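You operate a simulated robot arm through the tools that you are given. There is no shell and no other tool.

Carry out the task below with a simulated robot arm. There is one attempt and no reset: what you move stays moved.

## Task
Set the green block on the dark cover board, slide in, wedge, close the black knob, pump to mark 1.
Fine: at the jack press; block on the board's middle; burst no edge; the other blocks and the tin jug stay.

The check looks at the end state, three seconds after you hand in, the way a careful person would. Anything else that was tipped, shoved, dropped, spilled or broken makes it a failure. A push-on lid holds only when it is set on centred and level and pressed home; a screw cap is set on level and turned clockwise until tight.

## Robot
A 6-joint arm with a two-finger gripper, fixed in place. Base frame: the origin is at the foot of the arm, x ahead of it, y to its left, z up. Readings come in mm, degrees, newtons and seconds.
Its first joint turns from -166.0 to 166.0 degrees. Payload 2.45 kg.
The tool frame sits at the grasp point between the pads (the TCP): z along the fingers, y along the line on which they close. The tips reach 20 mm beyond it. The gripper opens to 140 mm. The gripper's body begins 168 mm behind the TCP.
Orientation is that of the tool frame in the base frame, as a unit quaternion [x, y, z, w]. With the fingers straight down and closing along the base's y, the tool's x points along the base's -x, its y along +y and its z along -z.

## Interface
- The arm moves only by the tool jog_arm. Its argument "series" is a list of rows, each a list of 2 entries, a list of its own where there are three numbers: the shift along the tool's x, y, z in units of 50 mm (1.0 is 50 mm), then the turn, a rotation vector about the tool's x, y, z in units of 4 degrees (1.0 is 4 degrees). In form: [[[tx, ty, tz], [rx, ry, rz]], ...]. A call has 1 to 20 rows; each row shifts and turns the commanded pose from where the row before left it, along the tool's axes as they then stand. "gripper" is the opening, from 0 (shut) to 1 (fully open), set as the call begins (left out, the last holds). A call with a number of a shift or a turn outside -1 to 1 is refused whole. A row lasts 0.2 s, in which the tool goes at most 50 mm and 8.6 degrees; a call with a longer step from one row to the next is refused whole, and so is a gripper value outside its range. A pose out of reach is approached as far as the arm can. The call stops where the force on the tool passes 80 N (or 10 N more than at its start, if that is more) or the arm is blocked; 0.2 s more then pass. The fingers move at their own pace (about 45 mm/s each) and stop on an object; they squeeze with about 35 N. The grip force told is the motor's: it shows also when the fingers shut on nothing. Time passes only in rows, and 0.2 s behind the last, so rows that do not move let the fingers close. It gives the time, the measured TCP pose, the force on the tool (base axes), the opening and the grip force at its end, in the units of the frame above (readings bear some noise), with the torque about the TCP (base axes, N m) and any sound that the robot's microphone picked up, and new pictures: "views" is both (left out), scene, wrist or none.
- Cameras (640 x 400 px; columns grow to the right, rows downward): "scene" is fixed at [214.7, 500.6, 1393.1]; the picture's right is [-0.23, -0.97, 0.00], its down [-0.52, 0.12, -0.84] and it looks along [0.82, -0.19, -0.54] (base axes); focal length 262 px, centre (320, 200). "wrist" rides on the gripper at [78, 11, -209] in the tool frame; the picture's right is [-0.14, 0.99, 0.00], its down [-0.92, -0.13, -0.37] and it looks along [-0.36, -0.05, 0.93] (tool axes); focal length 280 px, centre (320, 200). There is no depth. A picture from a camera that has moved, and an enlarged one, comes with that camera's place and axes in the base frame and with its lens. The place of the scene camera against the robot may be out by one fixed shift of up to 18 mm in any direction.
- zoom(camera, box): a new picture of the part [left, top, right, bottom] of that camera's present view, enlarged. The clock stands still meanwhile.
- hand_in(): hands the job in; it is judged then, once.

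Places have to be worked out from the pictures, the camera data and where the tool is seen. Open the gripper and draw the arm clear of the work before you hand the job in, unless the task says otherwise.

The tools are called after "Request:" by a JSON object that holds its "method" and its "body". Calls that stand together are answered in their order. jog_arm: Moves the arm, as the interface text tells. Its arguments: {"type":"object","properties":{"series":{"type":"array","items":{"type":"array"}},"gripper":{"type":"number"},"views":{"type":"string","enum":["both","scene","wrist","none"]}},"required":["series"]} The other tools are called the same way: zoom (camera, box) takes an enlarged picture of a part of a camera's view; hand_in () hands the job in.

At the start:

```text
t: 0.0
tool_pos: [604.3, 222.9, 1263.3]
tool_rot: [0.001, 1.0, 0.0, 0.001]
wrist_force: [0.4, 0.1, -0.6]
moment: [-0.01, -0.03, 0.03]
finger_gap: 139.8
finger_force: 0.1
```

scene: 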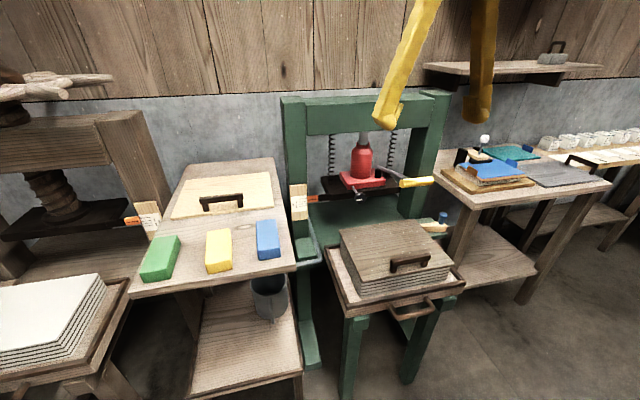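
wrist: 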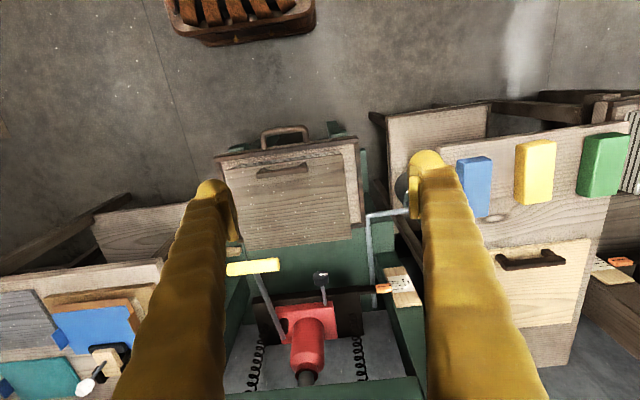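

I start by looking closer at the press, stack, and the tables before moving anything.

Request:
{"method": "zoom", "body": {"camera": "scene", "box": [270, 80, 470, 205]}}

Request:
{"method": "zoom", "body": {"camera": "scene", "box": [300, 190, 500, 315]}}

Request:
{"method": "zoom", "body": {"camera": "scene", "box": [120, 150, 320, 275]}}

Request:
{"method": "zoom", "body": {"camera": "wrist", "box": [200, 200, 440, 400]}}

Request:
{"method": "zoom", "body": {"camera": "wrist", "box": [200, 100, 440, 250]}}

```text
3.20 times, centred on (370, 142) of scene
camera zoom: at [214.7, 500.6, 1393.1], right [-0.23, -0.97, 0.0], down [-0.52, 0.12, -0.84], along [0.82, -0.19, -0.54], focal length 839 px, centre (160, 384)
```

zoom: 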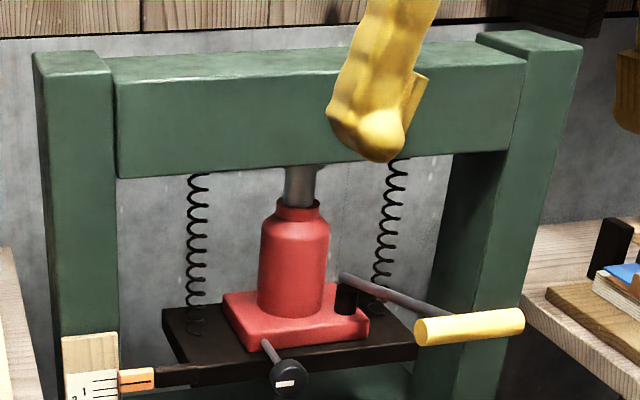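

```text
3.20 times, centred on (400, 252) of scene
camera zoom: at [214.7, 500.6, 1393.1], right [-0.23, -0.97, 0.0], down [-0.52, 0.12, -0.84], along [0.82, -0.19, -0.54], focal length 839 px, centre (64, 32)
```

zoom: 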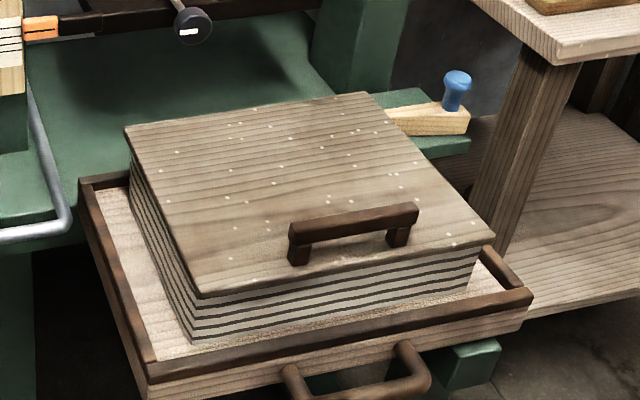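

```text
3.20 times, centred on (220, 212) of scene
camera zoom: at [214.7, 500.6, 1393.1], right [-0.23, -0.97, 0.0], down [-0.52, 0.12, -0.84], along [0.82, -0.19, -0.54], focal length 839 px, centre (640, 160)
```

zoom: 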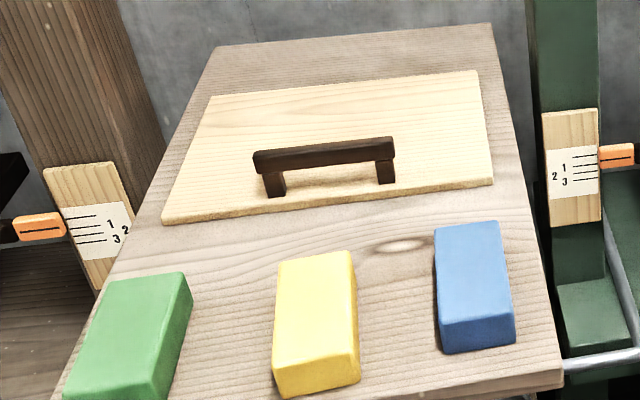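

```text
2.00 times, centred on (320, 300) of wrist
camera zoom: at [524.6, 234.5, 1472.5], right [0.14, 0.99, 0.0], down [0.92, -0.13, 0.37], along [0.37, -0.05, -0.93], focal length 561 px, centre (320, 0)
```

zoom: 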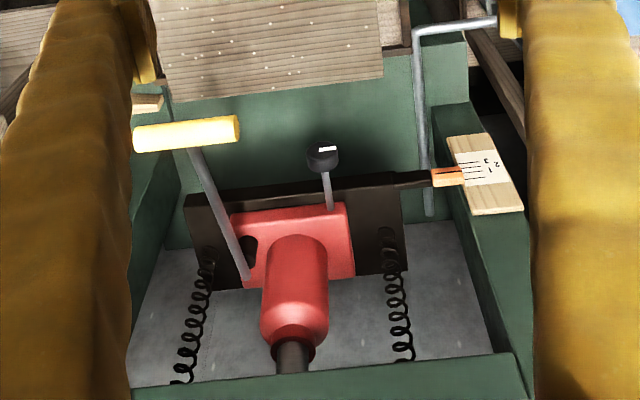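

```text
2.67 times, centred on (320, 175) of wrist
camera zoom: at [524.6, 234.5, 1472.5], right [0.14, 0.99, 0.0], down [0.92, -0.13, 0.37], along [0.37, -0.05, -0.93], focal length 748 px, centre (320, 267)
```

zoom: 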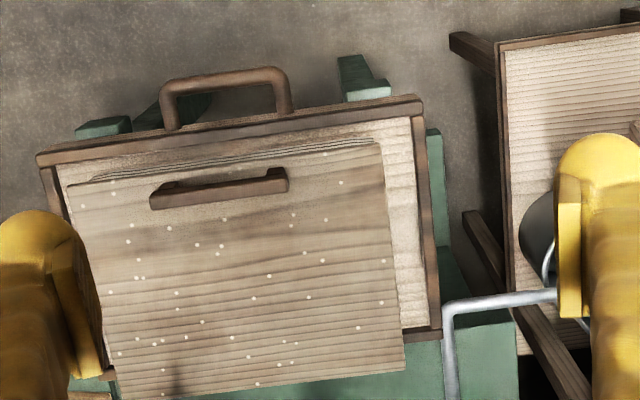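

The stack with the dark board sits on a pulled-out tray in front of the green jack press. I'll raise nothing yet; shift the tool left (+y) 200 mm to view the blocks and triangulate.

Request:
{"method": "jog_arm", "body": {"series": [[[0, 1, 0], [0, 0, 0]], [[0, 1, 0], [0, 0, 0]], [[0, 1, 0], [0, 0, 0]], [[0, 1, 0], [0, 0, 0]], [[0, 0, 0], [0, 0, 0]], [[0, 0, 0], [0, 0, 0]]]}}

```text
t: 1.4
tool_pos: [602.0, 424.7, 1262.0]
tool_rot: [0.0, 1.0, 0.0, 0.001]
wrist_force: [0.1, 0.2, -0.8]
moment: [-0.02, 0.03, -0.03]
finger_gap: 140.1
finger_force: 0.1
camera wrist: at [524.3, 436.0, 1471.4], right [0.14, 0.99, 0.0], down [0.92, -0.13, 0.37], along [0.37, -0.05, -0.93], focal length 280 px, centre (320, 200)
```

scene: 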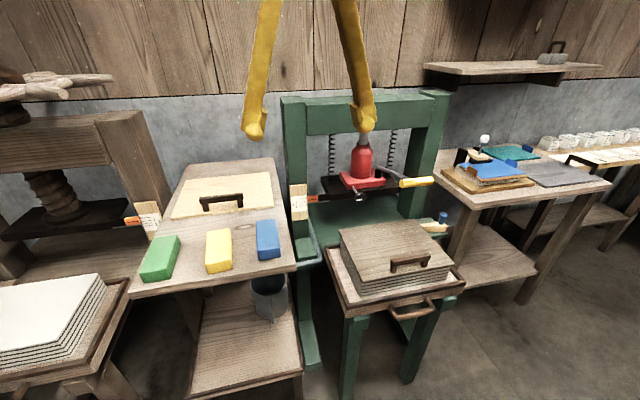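
wrist: 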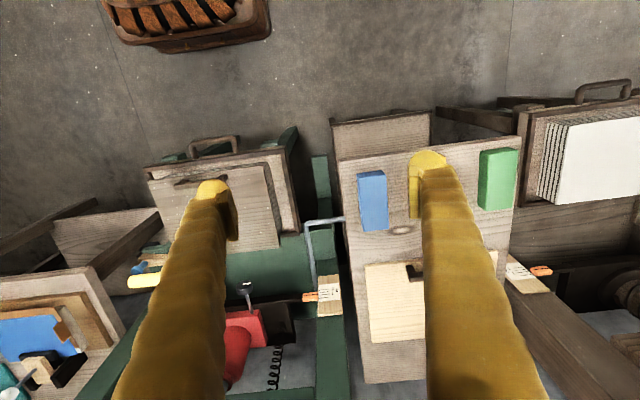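

From the two views, the blocks look to be around z≈940 and the green one near (735, 765). I move further left to look at it more closely.

Request:
{"method": "jog_arm", "body": {"series": [[[0, 1, 0], [0, 0, 0]], [[0, 1, 0], [0, 0, 0]], [[0, 1, 0], [0, 0, 0]], [[0, 1, 0], [0, 0, 0]], [[0, 0, 0], [0, 0, 0]], [[0, 0, 0], [0, 0, 0]]], "views": "wrist"}}

Request:
{"method": "zoom", "body": {"camera": "wrist", "box": [200, 100, 520, 300]}}

```text
t: 2.8
tool_pos: [603.5, 624.8, 1261.4]
tool_rot: [0.001, 1.0, 0.0, 0.0]
wrist_force: [0.2, 0.1, 0.1]
moment: [0.01, -0.02, 0.01]
finger_gap: 140.1
finger_force: 0.0
camera wrist: at [524.5, 634.6, 1471.0], right [0.14, 0.99, 0.0], down [0.92, -0.13, 0.37], along [0.37, -0.05, -0.93], focal length 280 px, centre (320, 200)
```

wrist: 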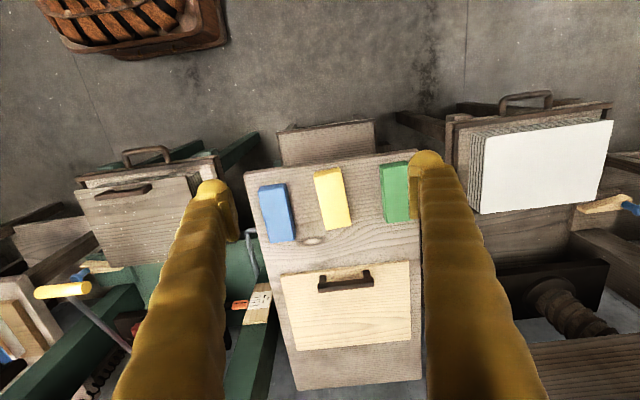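

```text
2.00 times, centred on (360, 200) of wrist
camera zoom: at [524.5, 634.6, 1471.0], right [0.14, 0.99, 0.0], down [0.92, -0.13, 0.37], along [0.37, -0.05, -0.93], focal length 561 px, centre (240, 200)
```

zoom: 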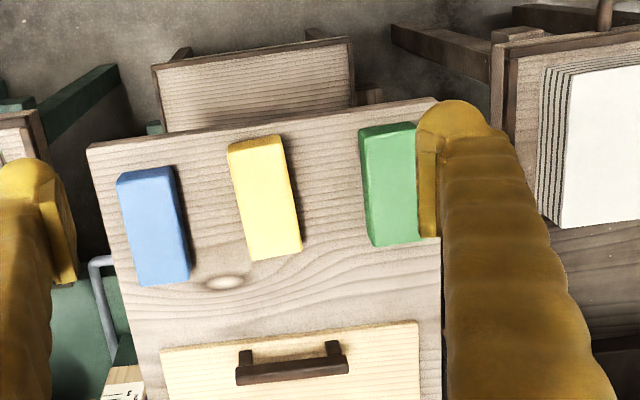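

Green block top centre estimates to about (732, 755, 952), which is far out. I test the reach at height, safely above everything, with the tool straight down.

Request:
{"method": "jog_arm", "body": {"series": [[[-0.65, 0.65, 0.5], [0, 0, 0]], [[-0.65, 0.65, 0.5], [0, 0, 0]], [[-0.65, 0.65, 0.5], [0, 0, 0]], [[-0.65, 0.65, 0.5], [0, 0, 0]], [[0, 0, 0.5], [0, 0, 0]], [[0, 0, 0.5], [0, 0, 0]], [[0, 0, 0], [0, 0, 0]], [[0, 0, 0], [0, 0, 0]]]}}

Request:
{"method": "zoom", "body": {"camera": "wrist", "box": [200, 50, 520, 250]}}

```text
refused: row 1 steps farther than a row can; nothing moved
```

```text
2.00 times, centred on (360, 150) of wrist
camera zoom: at [524.5, 634.6, 1471.0], right [0.14, 0.99, 0.0], down [0.92, -0.13, 0.37], along [0.37, -0.05, -0.93], focal length 561 px, centre (240, 300)
```

zoom: 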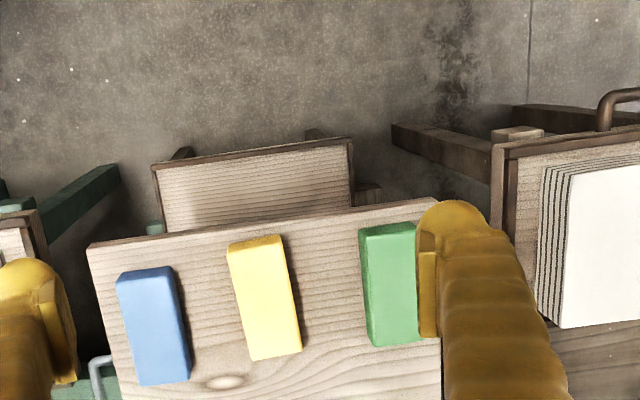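

The step was too long per row (norm over 50 mm); I resend with smaller rows.

Request:
{"method": "jog_arm", "body": {"series": [[[-0.52, 0.52, 0.4], [0, 0, 0]], [[-0.52, 0.52, 0.4], [0, 0, 0]], [[-0.52, 0.52, 0.4], [0, 0, 0]], [[-0.52, 0.52, 0.4], [0, 0, 0]], [[-0.52, 0.52, 0.4], [0, 0, 0]], [[0, 0, 0.6], [0, 0, 0]], [[0, 0, 0.6], [0, 0, 0]], [[0, 0, 0], [0, 0, 0]], [[0, 0, 0], [0, 0, 0]]]}}

Request:
{"method": "zoom", "body": {"camera": "wrist", "box": [200, 100, 520, 300]}}

```text
t: 4.8
tool_pos: [735.2, 753.2, 1103.4]
tool_rot: [0.001, 1.0, -0.001, 0.0]
wrist_force: [0.4, -0.4, -0.2]
moment: [-0.02, -0.01, 0.02]
finger_gap: 139.7
finger_force: 0.1
camera wrist: at [656.6, 763.9, 1313.0], right [0.14, 0.99, 0.0], down [0.92, -0.13, 0.37], along [0.37, -0.05, -0.93], focal length 280 px, centre (320, 200)
```

scene: 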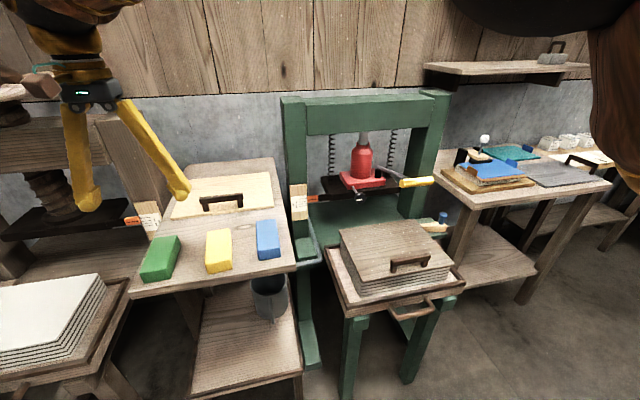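
wrist: 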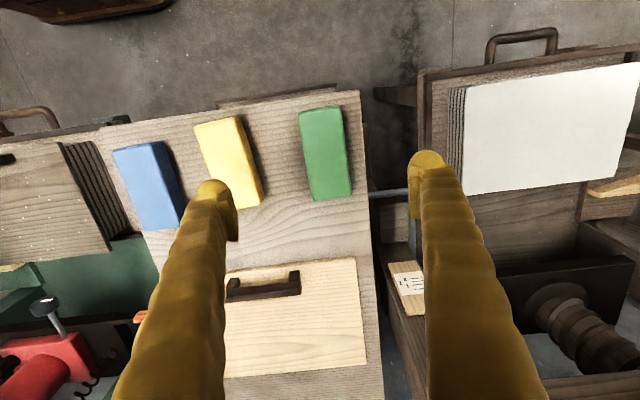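

```text
2.00 times, centred on (360, 200) of wrist
camera zoom: at [656.6, 763.9, 1313.0], right [0.14, 0.99, 0.0], down [0.92, -0.13, 0.37], along [0.37, -0.05, -0.93], focal length 561 px, centre (240, 200)
```

zoom: 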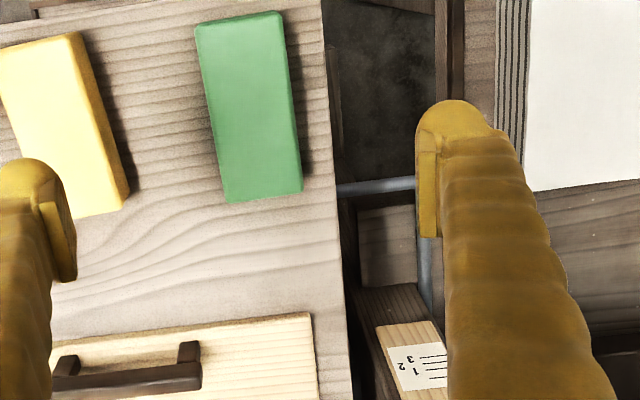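

The arm reaches here with the tool upright. Triangulation places the green block's top centre at ≈(741, 759, 935), long side along x (~120×56 mm), with the table at ≈z 900. I narrow the gripper to 100 mm and come down partway.

Request:
{"method": "jog_arm", "body": {"gripper": 0.71, "series": [[[-0.12, 0.12, 0.5], [0, 0, 0]], [[0, 0, 0.6], [0, 0, 0]], [[0, 0, 0.6], [0, 0, 0]], [[0, 0, 0.6], [0, 0, 0]], [[0, 0, 0], [0, 0, 0]], [[0, 0, 0], [0, 0, 0]]]}}

Request:
{"method": "zoom", "body": {"camera": "wrist", "box": [200, 50, 440, 200]}}

Request:
{"method": "zoom", "body": {"camera": "scene", "box": [80, 150, 280, 300]}}

```text
t: 6.2
tool_pos: [740.1, 758.2, 986.1]
tool_rot: [0.001, 1.0, -0.001, 0.0]
wrist_force: [0.1, 0.7, 0.1]
moment: [-0.03, 0.02, 0.0]
finger_gap: 99.2
finger_force: 0.1
camera wrist: at [661.4, 770.8, 1195.8], right [0.14, 0.99, 0.0], down [0.92, -0.13, 0.37], along [0.37, -0.05, -0.93], focal length 280 px, centre (320, 200)
```

scene: 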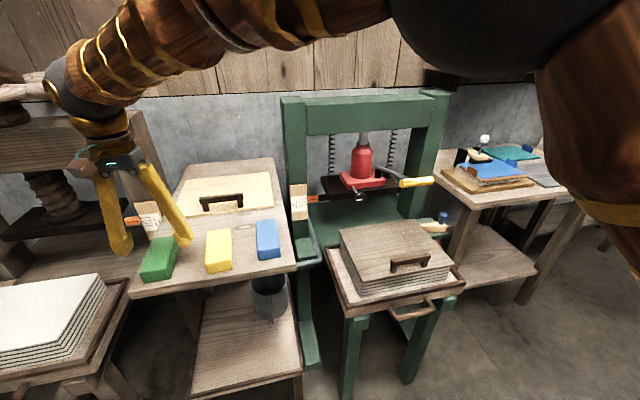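
wrist: 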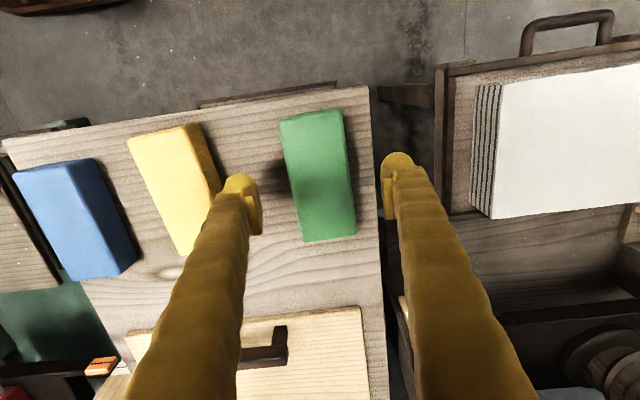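

```text
2.67 times, centred on (320, 125) of wrist
camera zoom: at [661.4, 770.8, 1195.8], right [0.14, 0.99, 0.0], down [0.92, -0.13, 0.37], along [0.37, -0.05, -0.93], focal length 748 px, centre (320, 400)
```

zoom: 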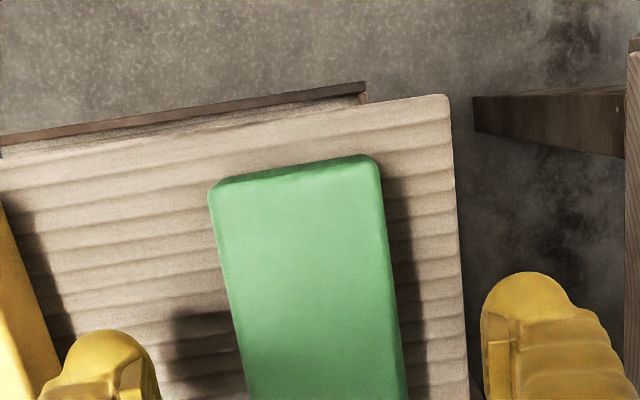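

```text
2.67 times, centred on (180, 225) of scene
camera zoom: at [214.7, 500.6, 1393.1], right [-0.23, -0.97, 0.0], down [-0.52, 0.12, -0.84], along [0.82, -0.19, -0.54], focal length 699 px, centre (693, 133)
```

zoom: 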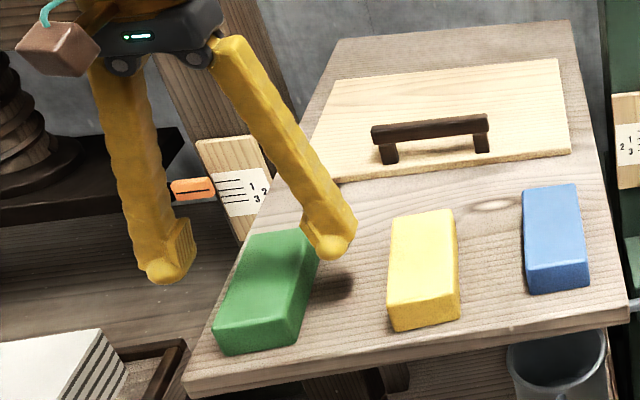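

The fingers straddle the green block, centred (block centre ≈ (739, 760)). I descend to TCP z≈932 and close.

Request:
{"method": "jog_arm", "body": {"series": [[[0, 0.02, 0.4], [0, 0, 0]], [[0, 0, 0.4], [0, 0, 0]], [[0, 0, 0.28], [0, 0, 0]], [[0, 0, 0], [0, 0, 0]]]}}

Request:
{"method": "zoom", "body": {"camera": "scene", "box": [80, 180, 240, 300]}}

```text
t: 7.2
tool_pos: [740.8, 759.0, 937.2]
tool_rot: [0.0, 1.0, 0.001, 0.001]
wrist_force: [-6.4, 4.2, 26.6]
moment: [-1.55, 0.15, -0.37]
finger_gap: 100.7
finger_force: 0.7
camera wrist: at [661.6, 771.0, 1145.6], right [0.14, 0.99, 0.0], down [0.92, -0.13, 0.37], along [0.37, -0.05, -0.93], focal length 280 px, centre (320, 200)
```

scene: 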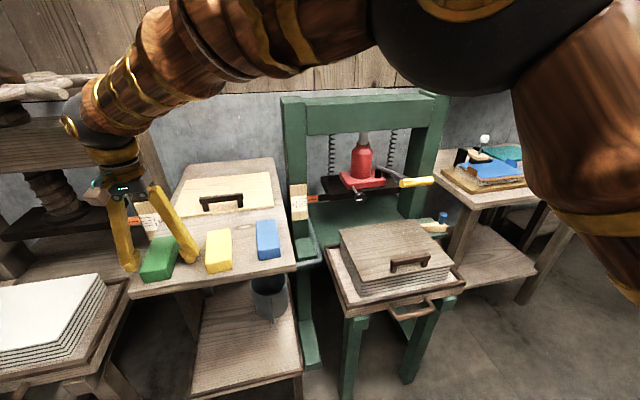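
wrist: 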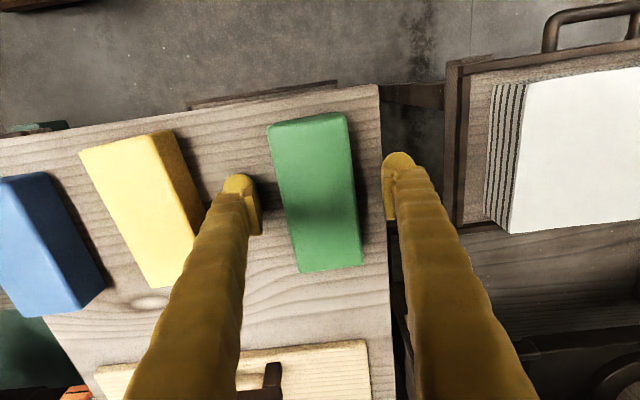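

```text
3.33 times, centred on (160, 240) of scene
camera zoom: at [214.7, 500.6, 1393.1], right [-0.23, -0.97, 0.0], down [-0.52, 0.12, -0.84], along [0.82, -0.19, -0.54], focal length 874 px, centre (853, 67)
```

zoom: 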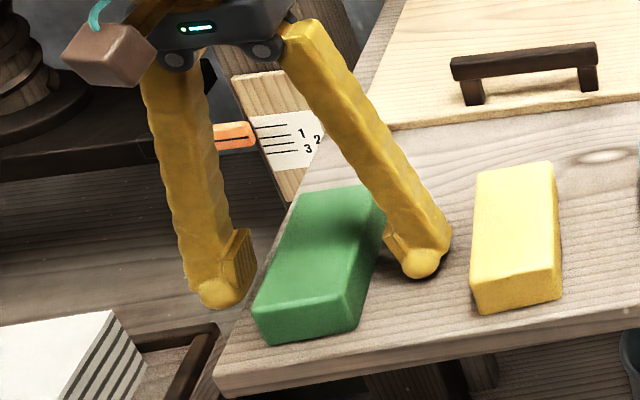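

The right-hand finger tip has touched the table (27 N, TCP z≈937, so table top ≈917). I raise about 9 mm then close on the block.

Request:
{"method": "jog_arm", "body": {"series": [[[0, 0, -0.18], [0, 0, 0]], [[0, 0, 0], [0, 0, 0]]], "views": "none"}}

Request:
{"method": "jog_arm", "body": {"gripper": 0.3, "series": [[[0, 0, 0], [0, 0, 0]], [[0, 0, 0], [0, 0, 0]], [[0, 0, 0], [0, 0, 0]], [[0, 0, 0], [0, 0, 0]], [[0, 0, 0], [0, 0, 0]]]}}

```text
t: 7.8
tool_pos: [740.9, 759.8, 942.3]
tool_rot: [0.001, 1.0, 0.0, 0.0]
wrist_force: [0.3, 0.5, 0.0]
moment: [-0.02, 0.0, -0.03]
finger_gap: 99.5
finger_force: 0.1
```

```text
t: 9.0
tool_pos: [739.2, 760.0, 943.2]
tool_rot: [0.001, 1.0, 0.001, 0.001]
wrist_force: [-0.2, 0.0, 1.0]
moment: [-0.06, 0.0, -0.07]
finger_gap: 54.2
finger_force: 34.7
camera wrist: at [661.7, 770.5, 1152.3], right [0.14, 0.99, 0.0], down [0.92, -0.13, 0.37], along [0.37, -0.05, -0.93], focal length 280 px, centre (320, 200)
```

scene: 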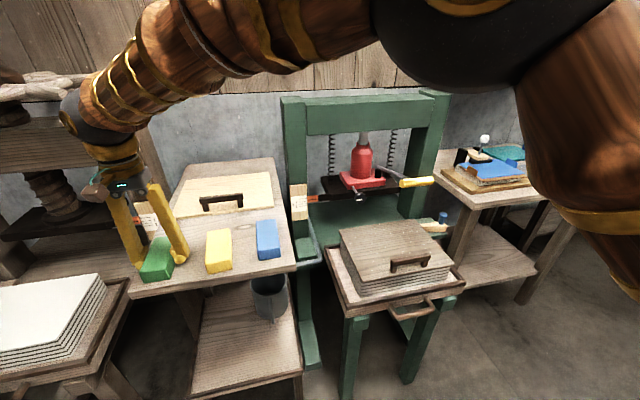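
wrist: 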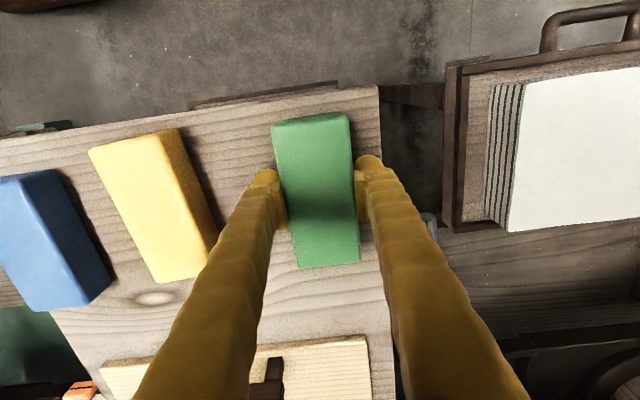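

The block is held (54 mm, 35 N), its centre within ~2 mm of the TCP, and its base ≈26 mm below the TCP. I lift straight up.

Request:
{"method": "jog_arm", "body": {"series": [[[0, 0, -0.4], [0, 0, 0]], [[0, 0, -0.8], [0, 0, 0]], [[0, 0, -0.8], [0, 0, 0]], [[0, 0, -0.8], [0, 0, 0]], [[0, 0, -0.8], [0, 0, 0]], [[0, 0, -0.8], [0, 0, 0]], [[0, 0, -0.4], [0, 0, 0]], [[0, 0, 0], [0, 0, 0]]]}}

```text
t: 10.8
tool_pos: [741.4, 763.3, 1182.7]
tool_rot: [0.001, 1.0, 0.0, 0.0]
wrist_force: [0.2, -0.1, -1.2]
moment: [0.0, -0.03, 0.0]
finger_gap: 54.3
finger_force: 34.8
camera wrist: at [662.8, 772.5, 1392.7], right [0.14, 0.99, 0.0], down [0.92, -0.13, 0.37], along [0.37, -0.05, -0.93], focal length 280 px, centre (320, 200)
```

scene: 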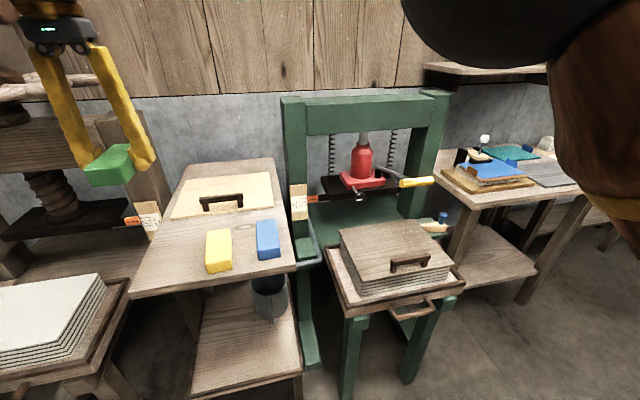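
wrist: 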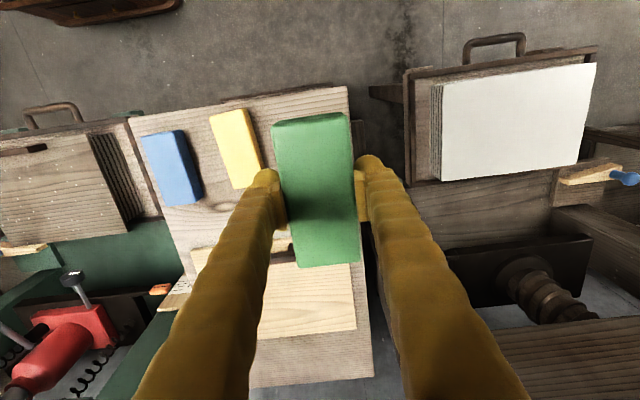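

The block is lifted cleanly. I carry it across at this height toward the stack.

Request:
{"method": "jog_arm", "body": {"series": [[[0, -0.9, 0], [0, 0, 0]], [[0, -0.9, 0], [0, 0, 0]], [[0, -0.9, 0], [0, 0, 0]], [[0, -0.9, 0], [0, 0, 0]], [[0, -0.9, 0], [0, 0, 0]], [[0, -0.9, 0], [0, 0, 0]], [[0, -0.9, 0], [0, 0, 0]], [[0, -0.9, 0], [0, 0, 0]], [[0, -0.9, 0], [0, 0, 0]], [[0, -0.9, 0], [0, 0, 0]], [[0, -0.9, 0], [0, 0, 0]], [[0, 0, 0], [0, 0, 0]], [[0, 0, 0], [0, 0, 0]]]}}

Request:
{"method": "zoom", "body": {"camera": "wrist", "box": [100, 50, 420, 250]}}

```text
t: 13.6
tool_pos: [740.1, 266.4, 1183.9]
tool_rot: [0.001, 1.0, -0.001, 0.0]
wrist_force: [-0.6, -0.3, -1.0]
moment: [0.0, 0.0, 0.02]
finger_gap: 54.4
finger_force: 35.4
camera wrist: at [661.2, 276.9, 1394.0], right [0.14, 0.99, 0.0], down [0.92, -0.13, 0.37], along [0.37, -0.05, -0.93], focal length 280 px, centre (320, 200)
```

scene: 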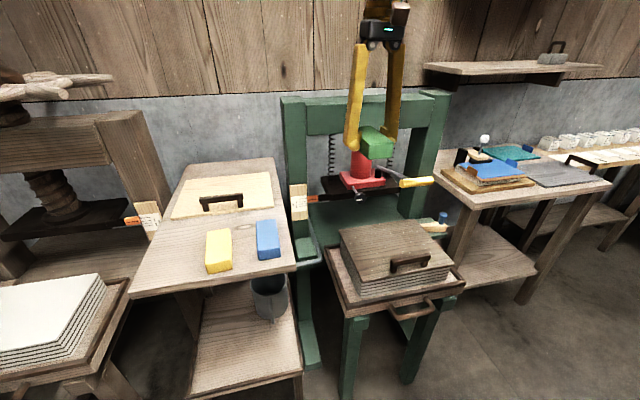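
wrist: 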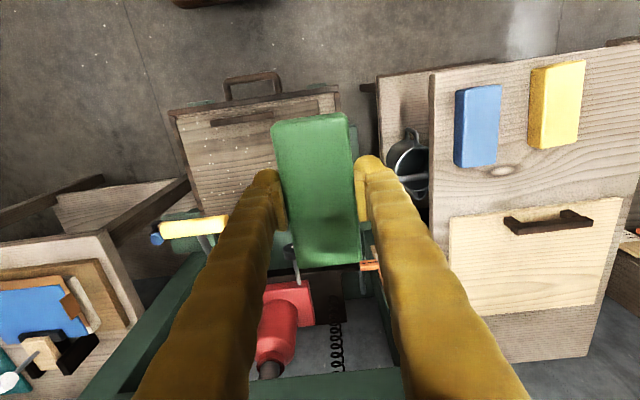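

```text
2.00 times, centred on (260, 150) of wrist
camera zoom: at [661.2, 276.9, 1394.0], right [0.14, 0.99, 0.0], down [0.92, -0.13, 0.37], along [0.37, -0.05, -0.93], focal length 561 px, centre (440, 300)
```

zoom: 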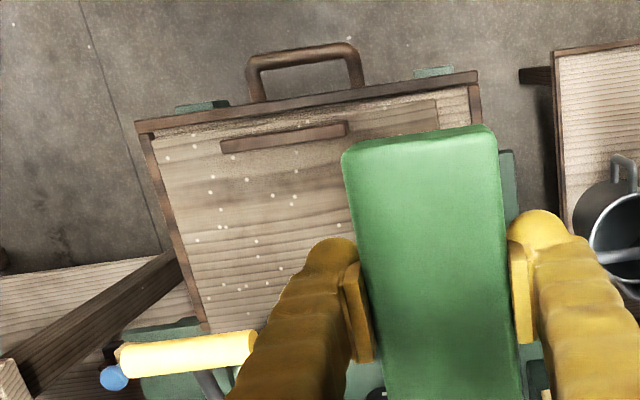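

The dark board triangulates to x≈677–917, y≈−30–269, top z≈790 (centre ≈(797,119)). The yellow pump grip hangs at ≈(830,57,1005), so I must keep the gripper body clear of it. I move closer, staying at x=740, to refine.

Request:
{"method": "jog_arm", "body": {"series": [[[0, -0.6, 0.5], [0, 0, 0]], [[0, -0.6, 0.5], [0, 0, 0]], [[0, -0.6, 0.5], [0, 0, 0]], [[0, -0.6, 0.5], [0, 0, 0]], [[0, -0.54, 0.5], [0, 0, 0]], [[0, 0, 0], [0, 0, 0]], [[0, 0, 0], [0, 0, 0]]]}}

Request:
{"method": "zoom", "body": {"camera": "wrist", "box": [160, 50, 480, 250]}}

Request:
{"method": "zoom", "body": {"camera": "scene", "box": [300, 130, 500, 315]}}

```text
t: 15.2
tool_pos: [740.3, 116.5, 1058.8]
tool_rot: [0.001, 1.0, 0.001, 0.001]
wrist_force: [0.4, -0.5, -1.9]
moment: [0.02, 0.01, -0.02]
finger_gap: 54.3
finger_force: 35.2
camera wrist: at [662.2, 128.1, 1269.3], right [0.14, 0.99, 0.0], down [0.92, -0.13, 0.37], along [0.37, -0.05, -0.93], focal length 280 px, centre (320, 200)
```

scene: 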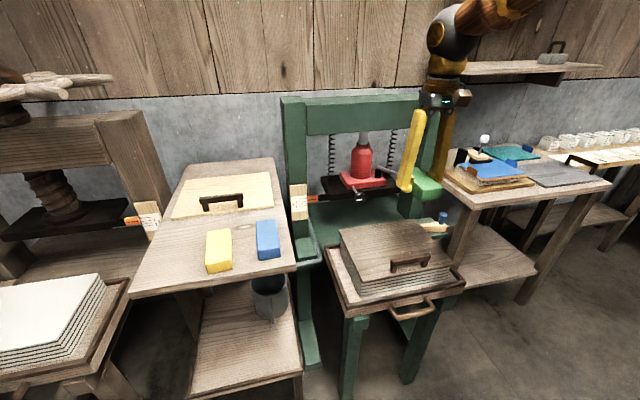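
wrist: 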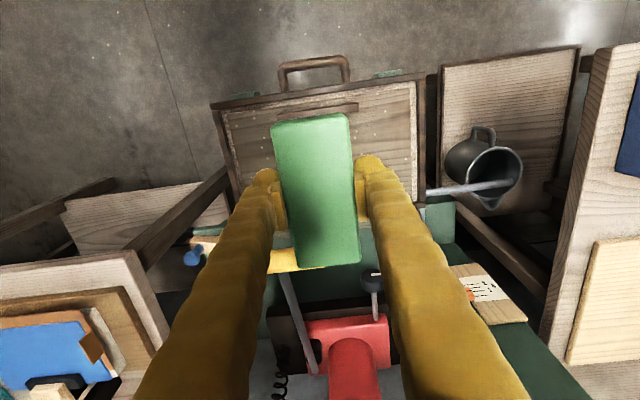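

```text
2.00 times, centred on (320, 150) of wrist
camera zoom: at [662.2, 128.1, 1269.3], right [0.14, 0.99, 0.0], down [0.92, -0.13, 0.37], along [0.37, -0.05, -0.93], focal length 561 px, centre (320, 300)
```

zoom: 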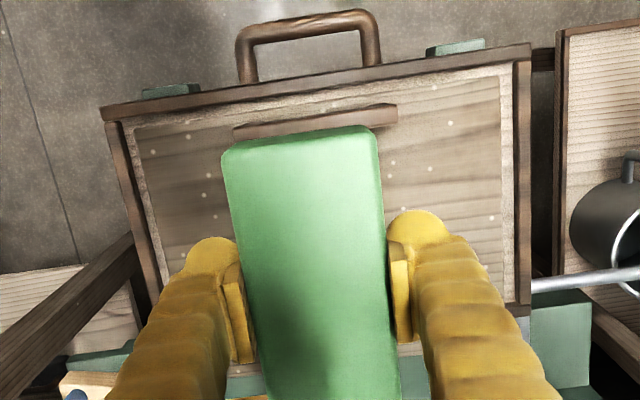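

```text
2.16 times, centred on (400, 222) of scene
camera zoom: at [214.7, 500.6, 1393.1], right [-0.23, -0.97, 0.0], down [-0.52, 0.12, -0.84], along [0.82, -0.19, -0.54], focal length 567 px, centre (147, 151)
```

zoom: 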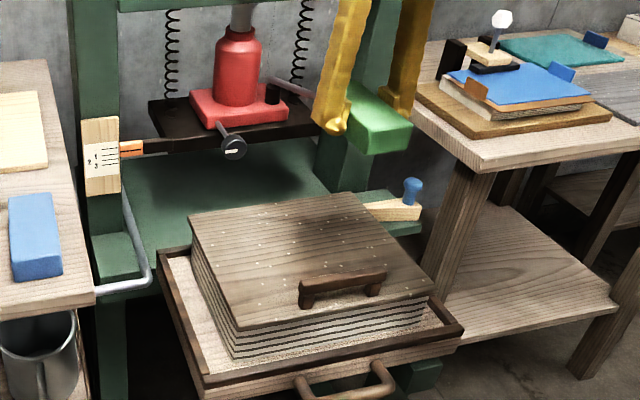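

Refined: board centre ≈(798, 120), near edge x≈679, handle at x≈694. The pump grip spans y≈1–111 at x≈814–846, so I descend at x≈745 with the block's front edge clear of it, to TCP z≈862.

Request:
{"method": "jog_arm", "body": {"series": [[[-0.1, 0.08, 0.6], [0, 0, 0]], [[0, 0, 0.8], [0, 0, 0]], [[0, 0, 0.8], [0, 0, 0]], [[0, 0, 0.8], [0, 0, 0]], [[0, 0, 0.8], [0, 0, 0]], [[0, 0, 0.14], [0, 0, 0]], [[0, 0, 0], [0, 0, 0]]]}}

Request:
{"method": "zoom", "body": {"camera": "scene", "box": [320, 150, 480, 310]}}

```text
t: 16.8
tool_pos: [744.4, 120.5, 861.4]
tool_rot: [0.0, 1.0, 0.0, 0.001]
wrist_force: [-0.6, -1.2, -0.6]
moment: [0.01, -0.01, 0.01]
finger_gap: 54.3
finger_force: 35.6
camera wrist: at [666.5, 132.3, 1070.8], right [0.14, 0.99, 0.0], down [0.92, -0.13, 0.37], along [0.37, -0.05, -0.93], focal length 280 px, centre (320, 200)
```

scene: 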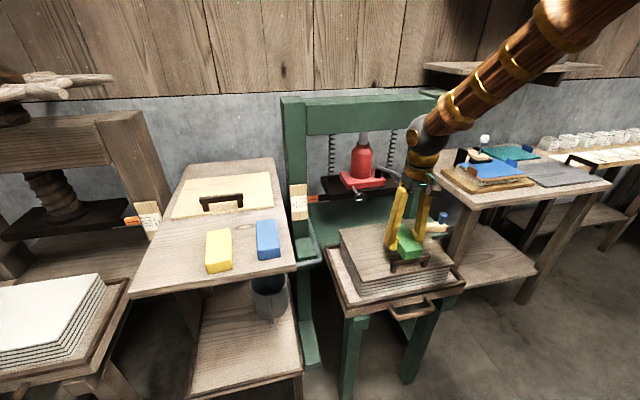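
wrist: 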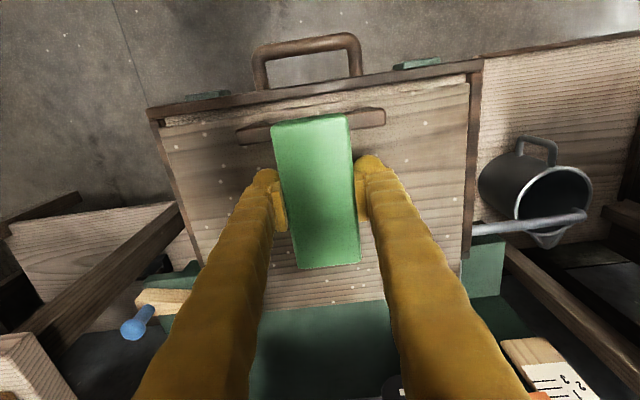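

```text
2.50 times, centred on (400, 230) of scene
camera zoom: at [214.7, 500.6, 1393.1], right [-0.23, -0.97, 0.0], down [-0.52, 0.12, -0.84], along [0.82, -0.19, -0.54], focal length 655 px, centre (120, 125)
```

zoom: 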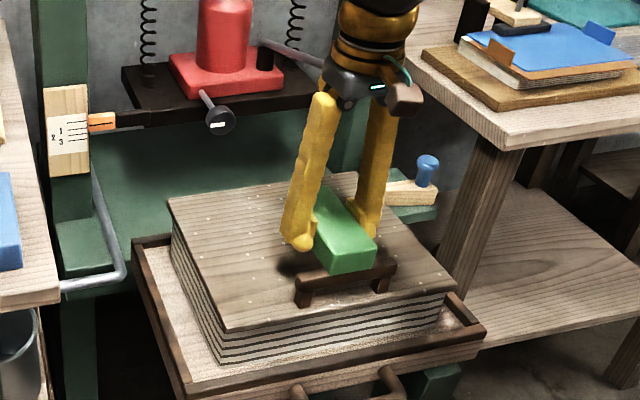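

The view gives the board as x 680–918, y −26–270, so its centre is ≈(799,122). I move to x≈776 below the pump grip and lower to just above the board.

Request:
{"method": "jog_arm", "body": {"series": [[[-0.3, 0.03, 0], [0, 0, 0]], [[-0.33, 0, 0], [0, 0, 0]], [[0, 0, 0.4], [0, 0, 0]], [[0, 0, 0.32], [0, 0, 0]], [[0, 0, 0], [0, 0, 0]]]}}

Request:
{"method": "zoom", "body": {"camera": "scene", "box": [350, 150, 460, 290]}}

```text
t: 18.0
tool_pos: [774.8, 123.7, 824.3]
tool_rot: [0.0, 1.0, 0.0, 0.001]
wrist_force: [0.2, 0.4, -1.7]
moment: [-0.01, 0.01, -0.02]
finger_gap: 54.6
finger_force: 35.0
camera wrist: at [697.5, 135.7, 1034.4], right [0.14, 0.99, 0.0], down [0.92, -0.13, 0.37], along [0.37, -0.05, -0.93], focal length 280 px, centre (320, 200)
```

scene: 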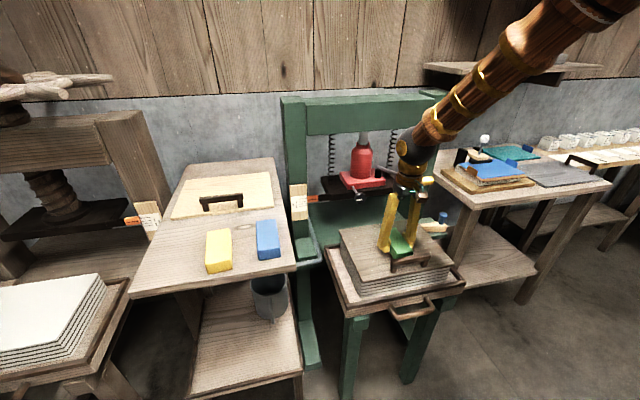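
wrist: 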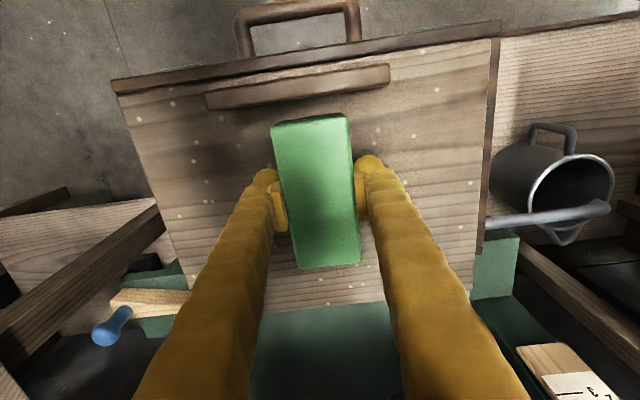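

```text
2.86 times, centred on (405, 220) of scene
camera zoom: at [214.7, 500.6, 1393.1], right [-0.23, -0.97, 0.0], down [-0.52, 0.12, -0.84], along [0.82, -0.19, -0.54], focal length 749 px, centre (77, 143)
```

zoom: 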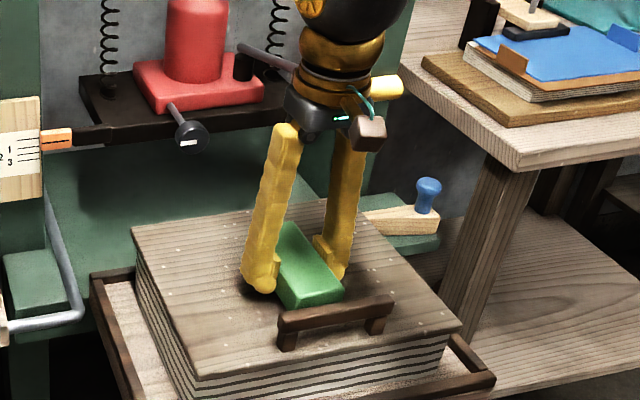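

No contact yet at TCP z 824. I feel downward in 2–3 mm steps.

Request:
{"method": "jog_arm", "body": {"series": [[[0, 0, 0.06], [0, 0, 0]], [[0, 0, 0.06], [0, 0, 0]]], "views": "none"}}

Request:
{"method": "jog_arm", "body": {"series": [[[0, 0, 0.06], [0, 0, 0]]], "views": "none"}}

```text
t: 18.6
tool_pos: [775.1, 124.4, 819.6]
tool_rot: [0.001, 1.0, 0.0, 0.0]
wrist_force: [-56.8, -2.5, 14.1]
moment: [0.12, -11.15, -0.99]
finger_gap: 54.3
finger_force: 34.8
```

```text
t: 19.0
tool_pos: [776.1, 124.4, 817.4]
tool_rot: [-0.001, 1.0, 0.001, 0.002]
wrist_force: [-71.3, 1.1, 17.8]
moment: [-0.61, -14.2, -1.09]
finger_gap: 54.2
finger_force: 34.6
```

A large −x force with moment arm ≈0.2 m: the gripper body is touching the yellow pump grip. I back off up and toward −x at once.

Request:
{"method": "jog_arm", "body": {"series": [[[0, 0, -0.18], [0, 0, 0]], [[0.3, 0, 0], [0, 0, 0]], [[0.3, 0, 0], [0, 0, 0]], [[0, 0, 0], [0, 0, 0]]]}}

Request:
{"method": "zoom", "body": {"camera": "scene", "box": [330, 120, 470, 280]}}

```text
t: 20.0
tool_pos: [744.8, 123.0, 824.5]
tool_rot: [0.0, 1.0, -0.001, 0.0]
wrist_force: [1.8, 0.8, -1.5]
moment: [-0.01, 0.04, 0.01]
finger_gap: 54.3
finger_force: 34.7
camera wrist: at [667.5, 135.3, 1034.5], right [0.14, 0.99, 0.0], down [0.92, -0.13, 0.37], along [0.37, -0.05, -0.93], focal length 280 px, centre (320, 200)
```

scene: 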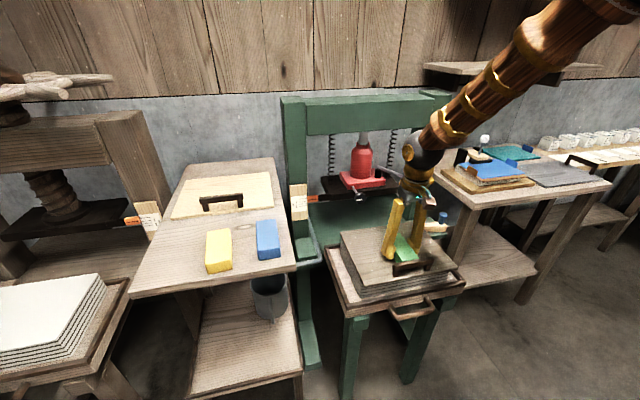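
wrist: 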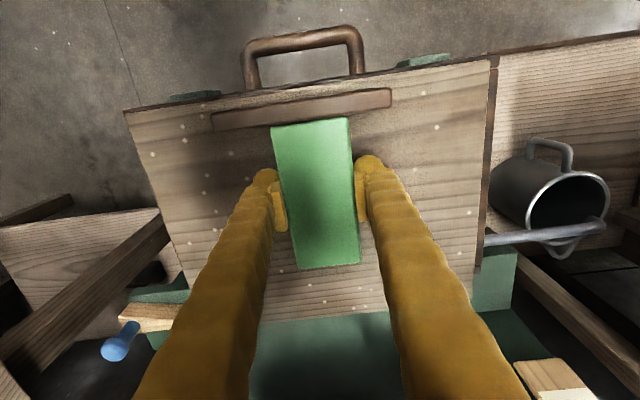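

```text
2.50 times, centred on (400, 200) of scene
camera zoom: at [214.7, 500.6, 1393.1], right [-0.23, -0.97, 0.0], down [-0.52, 0.12, -0.84], along [0.82, -0.19, -0.54], focal length 655 px, centre (120, 200)
```

zoom: 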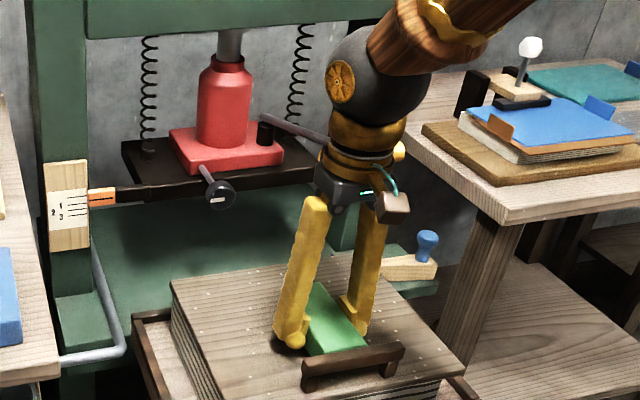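

Clear again (no force), block still firmly held. The round wrist is wider than I assumed, so I'll set the block down at x≈754 (just clear of the board handle), then regrasp with a tilted tool to move it to the middle.

Request:
{"method": "jog_arm", "body": {"series": [[[-0.18, 0, 0], [0, 0, 0]], [[0, 0, 0.06], [0, 0, 0]], [[0, 0, 0.06], [0, 0, 0]]], "views": "none"}}

Request:
{"method": "jog_arm", "body": {"series": [[[0, 0, 0.04], [0, 0, 0]]], "views": "none"}}

Request:
{"method": "jog_arm", "body": {"series": [[[0, 0, 0.04], [0, 0, 0]]], "views": "wrist"}}

```text
t: 20.8
tool_pos: [755.1, 124.4, 817.6]
tool_rot: [0.0, 1.0, 0.0, 0.001]
wrist_force: [0.1, 0.0, -2.0]
moment: [0.0, 0.0, -0.01]
finger_gap: 54.1
finger_force: 34.8
```

```text
t: 21.2
tool_pos: [755.0, 123.7, 816.3]
tool_rot: [0.0, 1.0, 0.0, 0.001]
wrist_force: [0.2, -0.1, -1.5]
moment: [0.01, 0.02, -0.02]
finger_gap: 54.1
finger_force: 34.6
```

```text
t: 21.6
tool_pos: [755.8, 123.1, 815.8]
tool_rot: [0.001, 1.0, 0.0, 0.001]
wrist_force: [-0.2, 1.0, -1.6]
moment: [-0.04, 0.01, 0.02]
finger_gap: 54.3
finger_force: 35.0
camera wrist: at [676.7, 134.7, 1024.8], right [0.14, 0.99, 0.0], down [0.92, -0.13, 0.37], along [0.37, -0.05, -0.93], focal length 280 px, centre (320, 200)
```

wrist: 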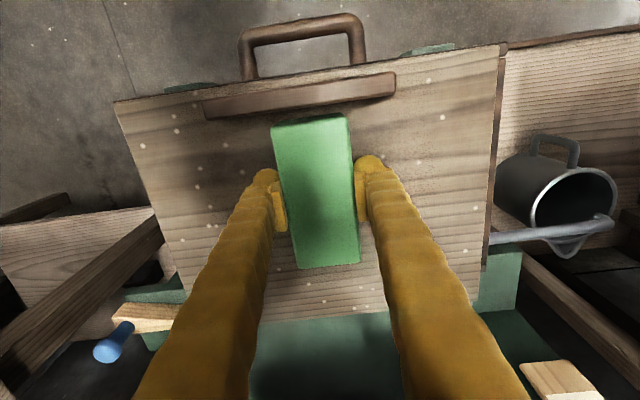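

Still no contact at z≈815; continuing down in small steps.

Request:
{"method": "jog_arm", "body": {"series": [[[0, 0, 0.05], [0, 0, 0]]], "views": "none"}}

Request:
{"method": "jog_arm", "body": {"series": [[[0, 0, 0.05], [0, 0, 0]]], "views": "none"}}

Request:
{"method": "jog_arm", "body": {"series": [[[0, 0, 0.05], [0, 0, 0]]], "views": "none"}}

```text
t: 22.0
tool_pos: [754.7, 123.4, 811.3]
tool_rot: [0.0, 1.0, 0.001, 0.001]
wrist_force: [-3.2, 0.4, 8.9]
moment: [-0.09, 0.16, 0.03]
finger_gap: 54.5
finger_force: 35.0
```

```text
t: 22.4
tool_pos: [755.4, 122.9, 809.4]
tool_rot: [0.001, 1.0, 0.0, 0.001]
wrist_force: [-4.3, -1.9, 20.9]
moment: [-0.07, 0.51, -0.01]
finger_gap: 54.2
finger_force: 34.7
```

```text
t: 22.8
tool_pos: [755.2, 122.9, 807.8]
tool_rot: [0.001, 1.0, 0.0, 0.002]
wrist_force: [-3.9, -3.2, 27.8]
moment: [-0.01, -0.02, 0.03]
finger_gap: 54.5
finger_force: 35.2
```

The block is resting on the board (28 N, board top ≈783–785). I open the fingers and raise a few mm.

Request:
{"method": "jog_arm", "body": {"gripper": 0.6, "series": [[[0, 0, -0.04], [0, 0, 0]], [[0, 0, 0], [0, 0, 0]], [[0, 0, 0], [0, 0, 0]], [[0, 0, -0.5], [0, 0, 0]], [[0, 0, -0.6], [0, 0, 0]], [[0, 0, 0], [0, 0, 0]]]}}

Request:
{"method": "zoom", "body": {"camera": "scene", "box": [330, 120, 470, 280]}}

```text
t: 24.2
tool_pos: [756.4, 124.1, 866.1]
tool_rot: [0.001, 1.0, 0.0, 0.001]
wrist_force: [-0.6, -0.5, -0.7]
moment: [-0.04, -0.01, -0.01]
finger_gap: 84.2
finger_force: 0.0
camera wrist: at [678.5, 135.1, 1075.5], right [0.14, 0.99, 0.0], down [0.92, -0.13, 0.37], along [0.37, -0.05, -0.93], focal length 280 px, centre (320, 200)
```

scene: 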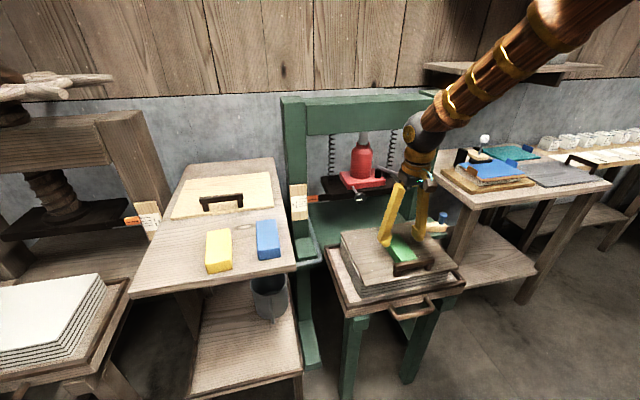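
wrist: 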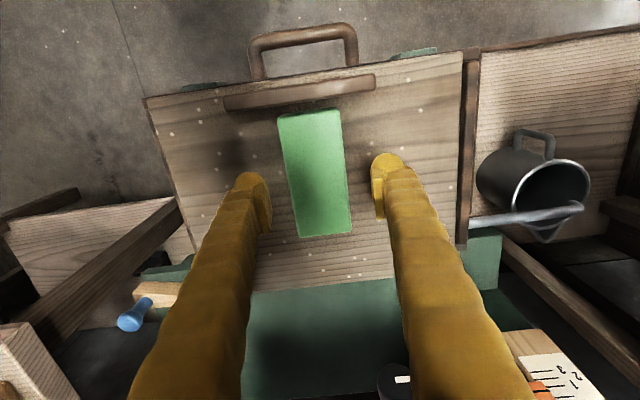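

```text
2.50 times, centred on (400, 200) of scene
camera zoom: at [214.7, 500.6, 1393.1], right [-0.23, -0.97, 0.0], down [-0.52, 0.12, -0.84], along [0.82, -0.19, -0.54], focal length 655 px, centre (120, 200)
```

zoom: 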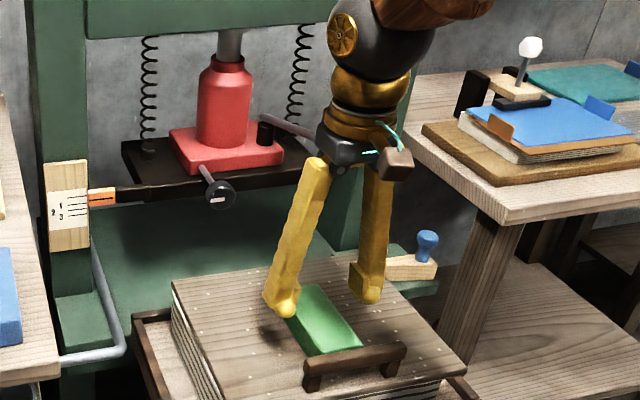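

The board's near edge now looks closer to the tray rail than before; I check whether my backing-off nudged the board via its handle.

Request:
{"method": "zoom", "body": {"camera": "scene", "box": [310, 210, 480, 330]}}

Request:
{"method": "zoom", "body": {"camera": "wrist", "box": [120, 10, 500, 310]}}

```text
3.33 times, centred on (395, 270) of scene
camera zoom: at [214.7, 500.6, 1393.1], right [-0.23, -0.97, 0.0], down [-0.52, 0.12, -0.84], along [0.82, -0.19, -0.54], focal length 874 px, centre (70, -33)
```

zoom: 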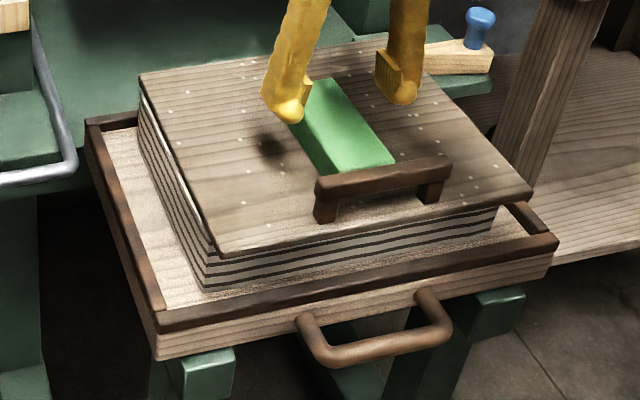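

```text
1.33 times, centred on (310, 160) of wrist
camera zoom: at [678.5, 135.1, 1075.5], right [0.14, 0.99, 0.0], down [0.92, -0.13, 0.37], along [0.37, -0.05, -0.93], focal length 374 px, centre (333, 253)
```

zoom: 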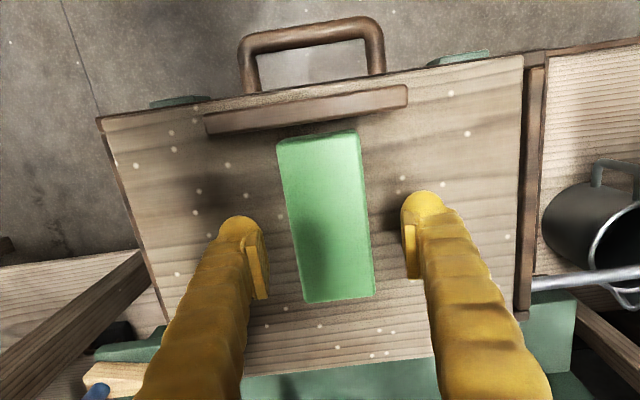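

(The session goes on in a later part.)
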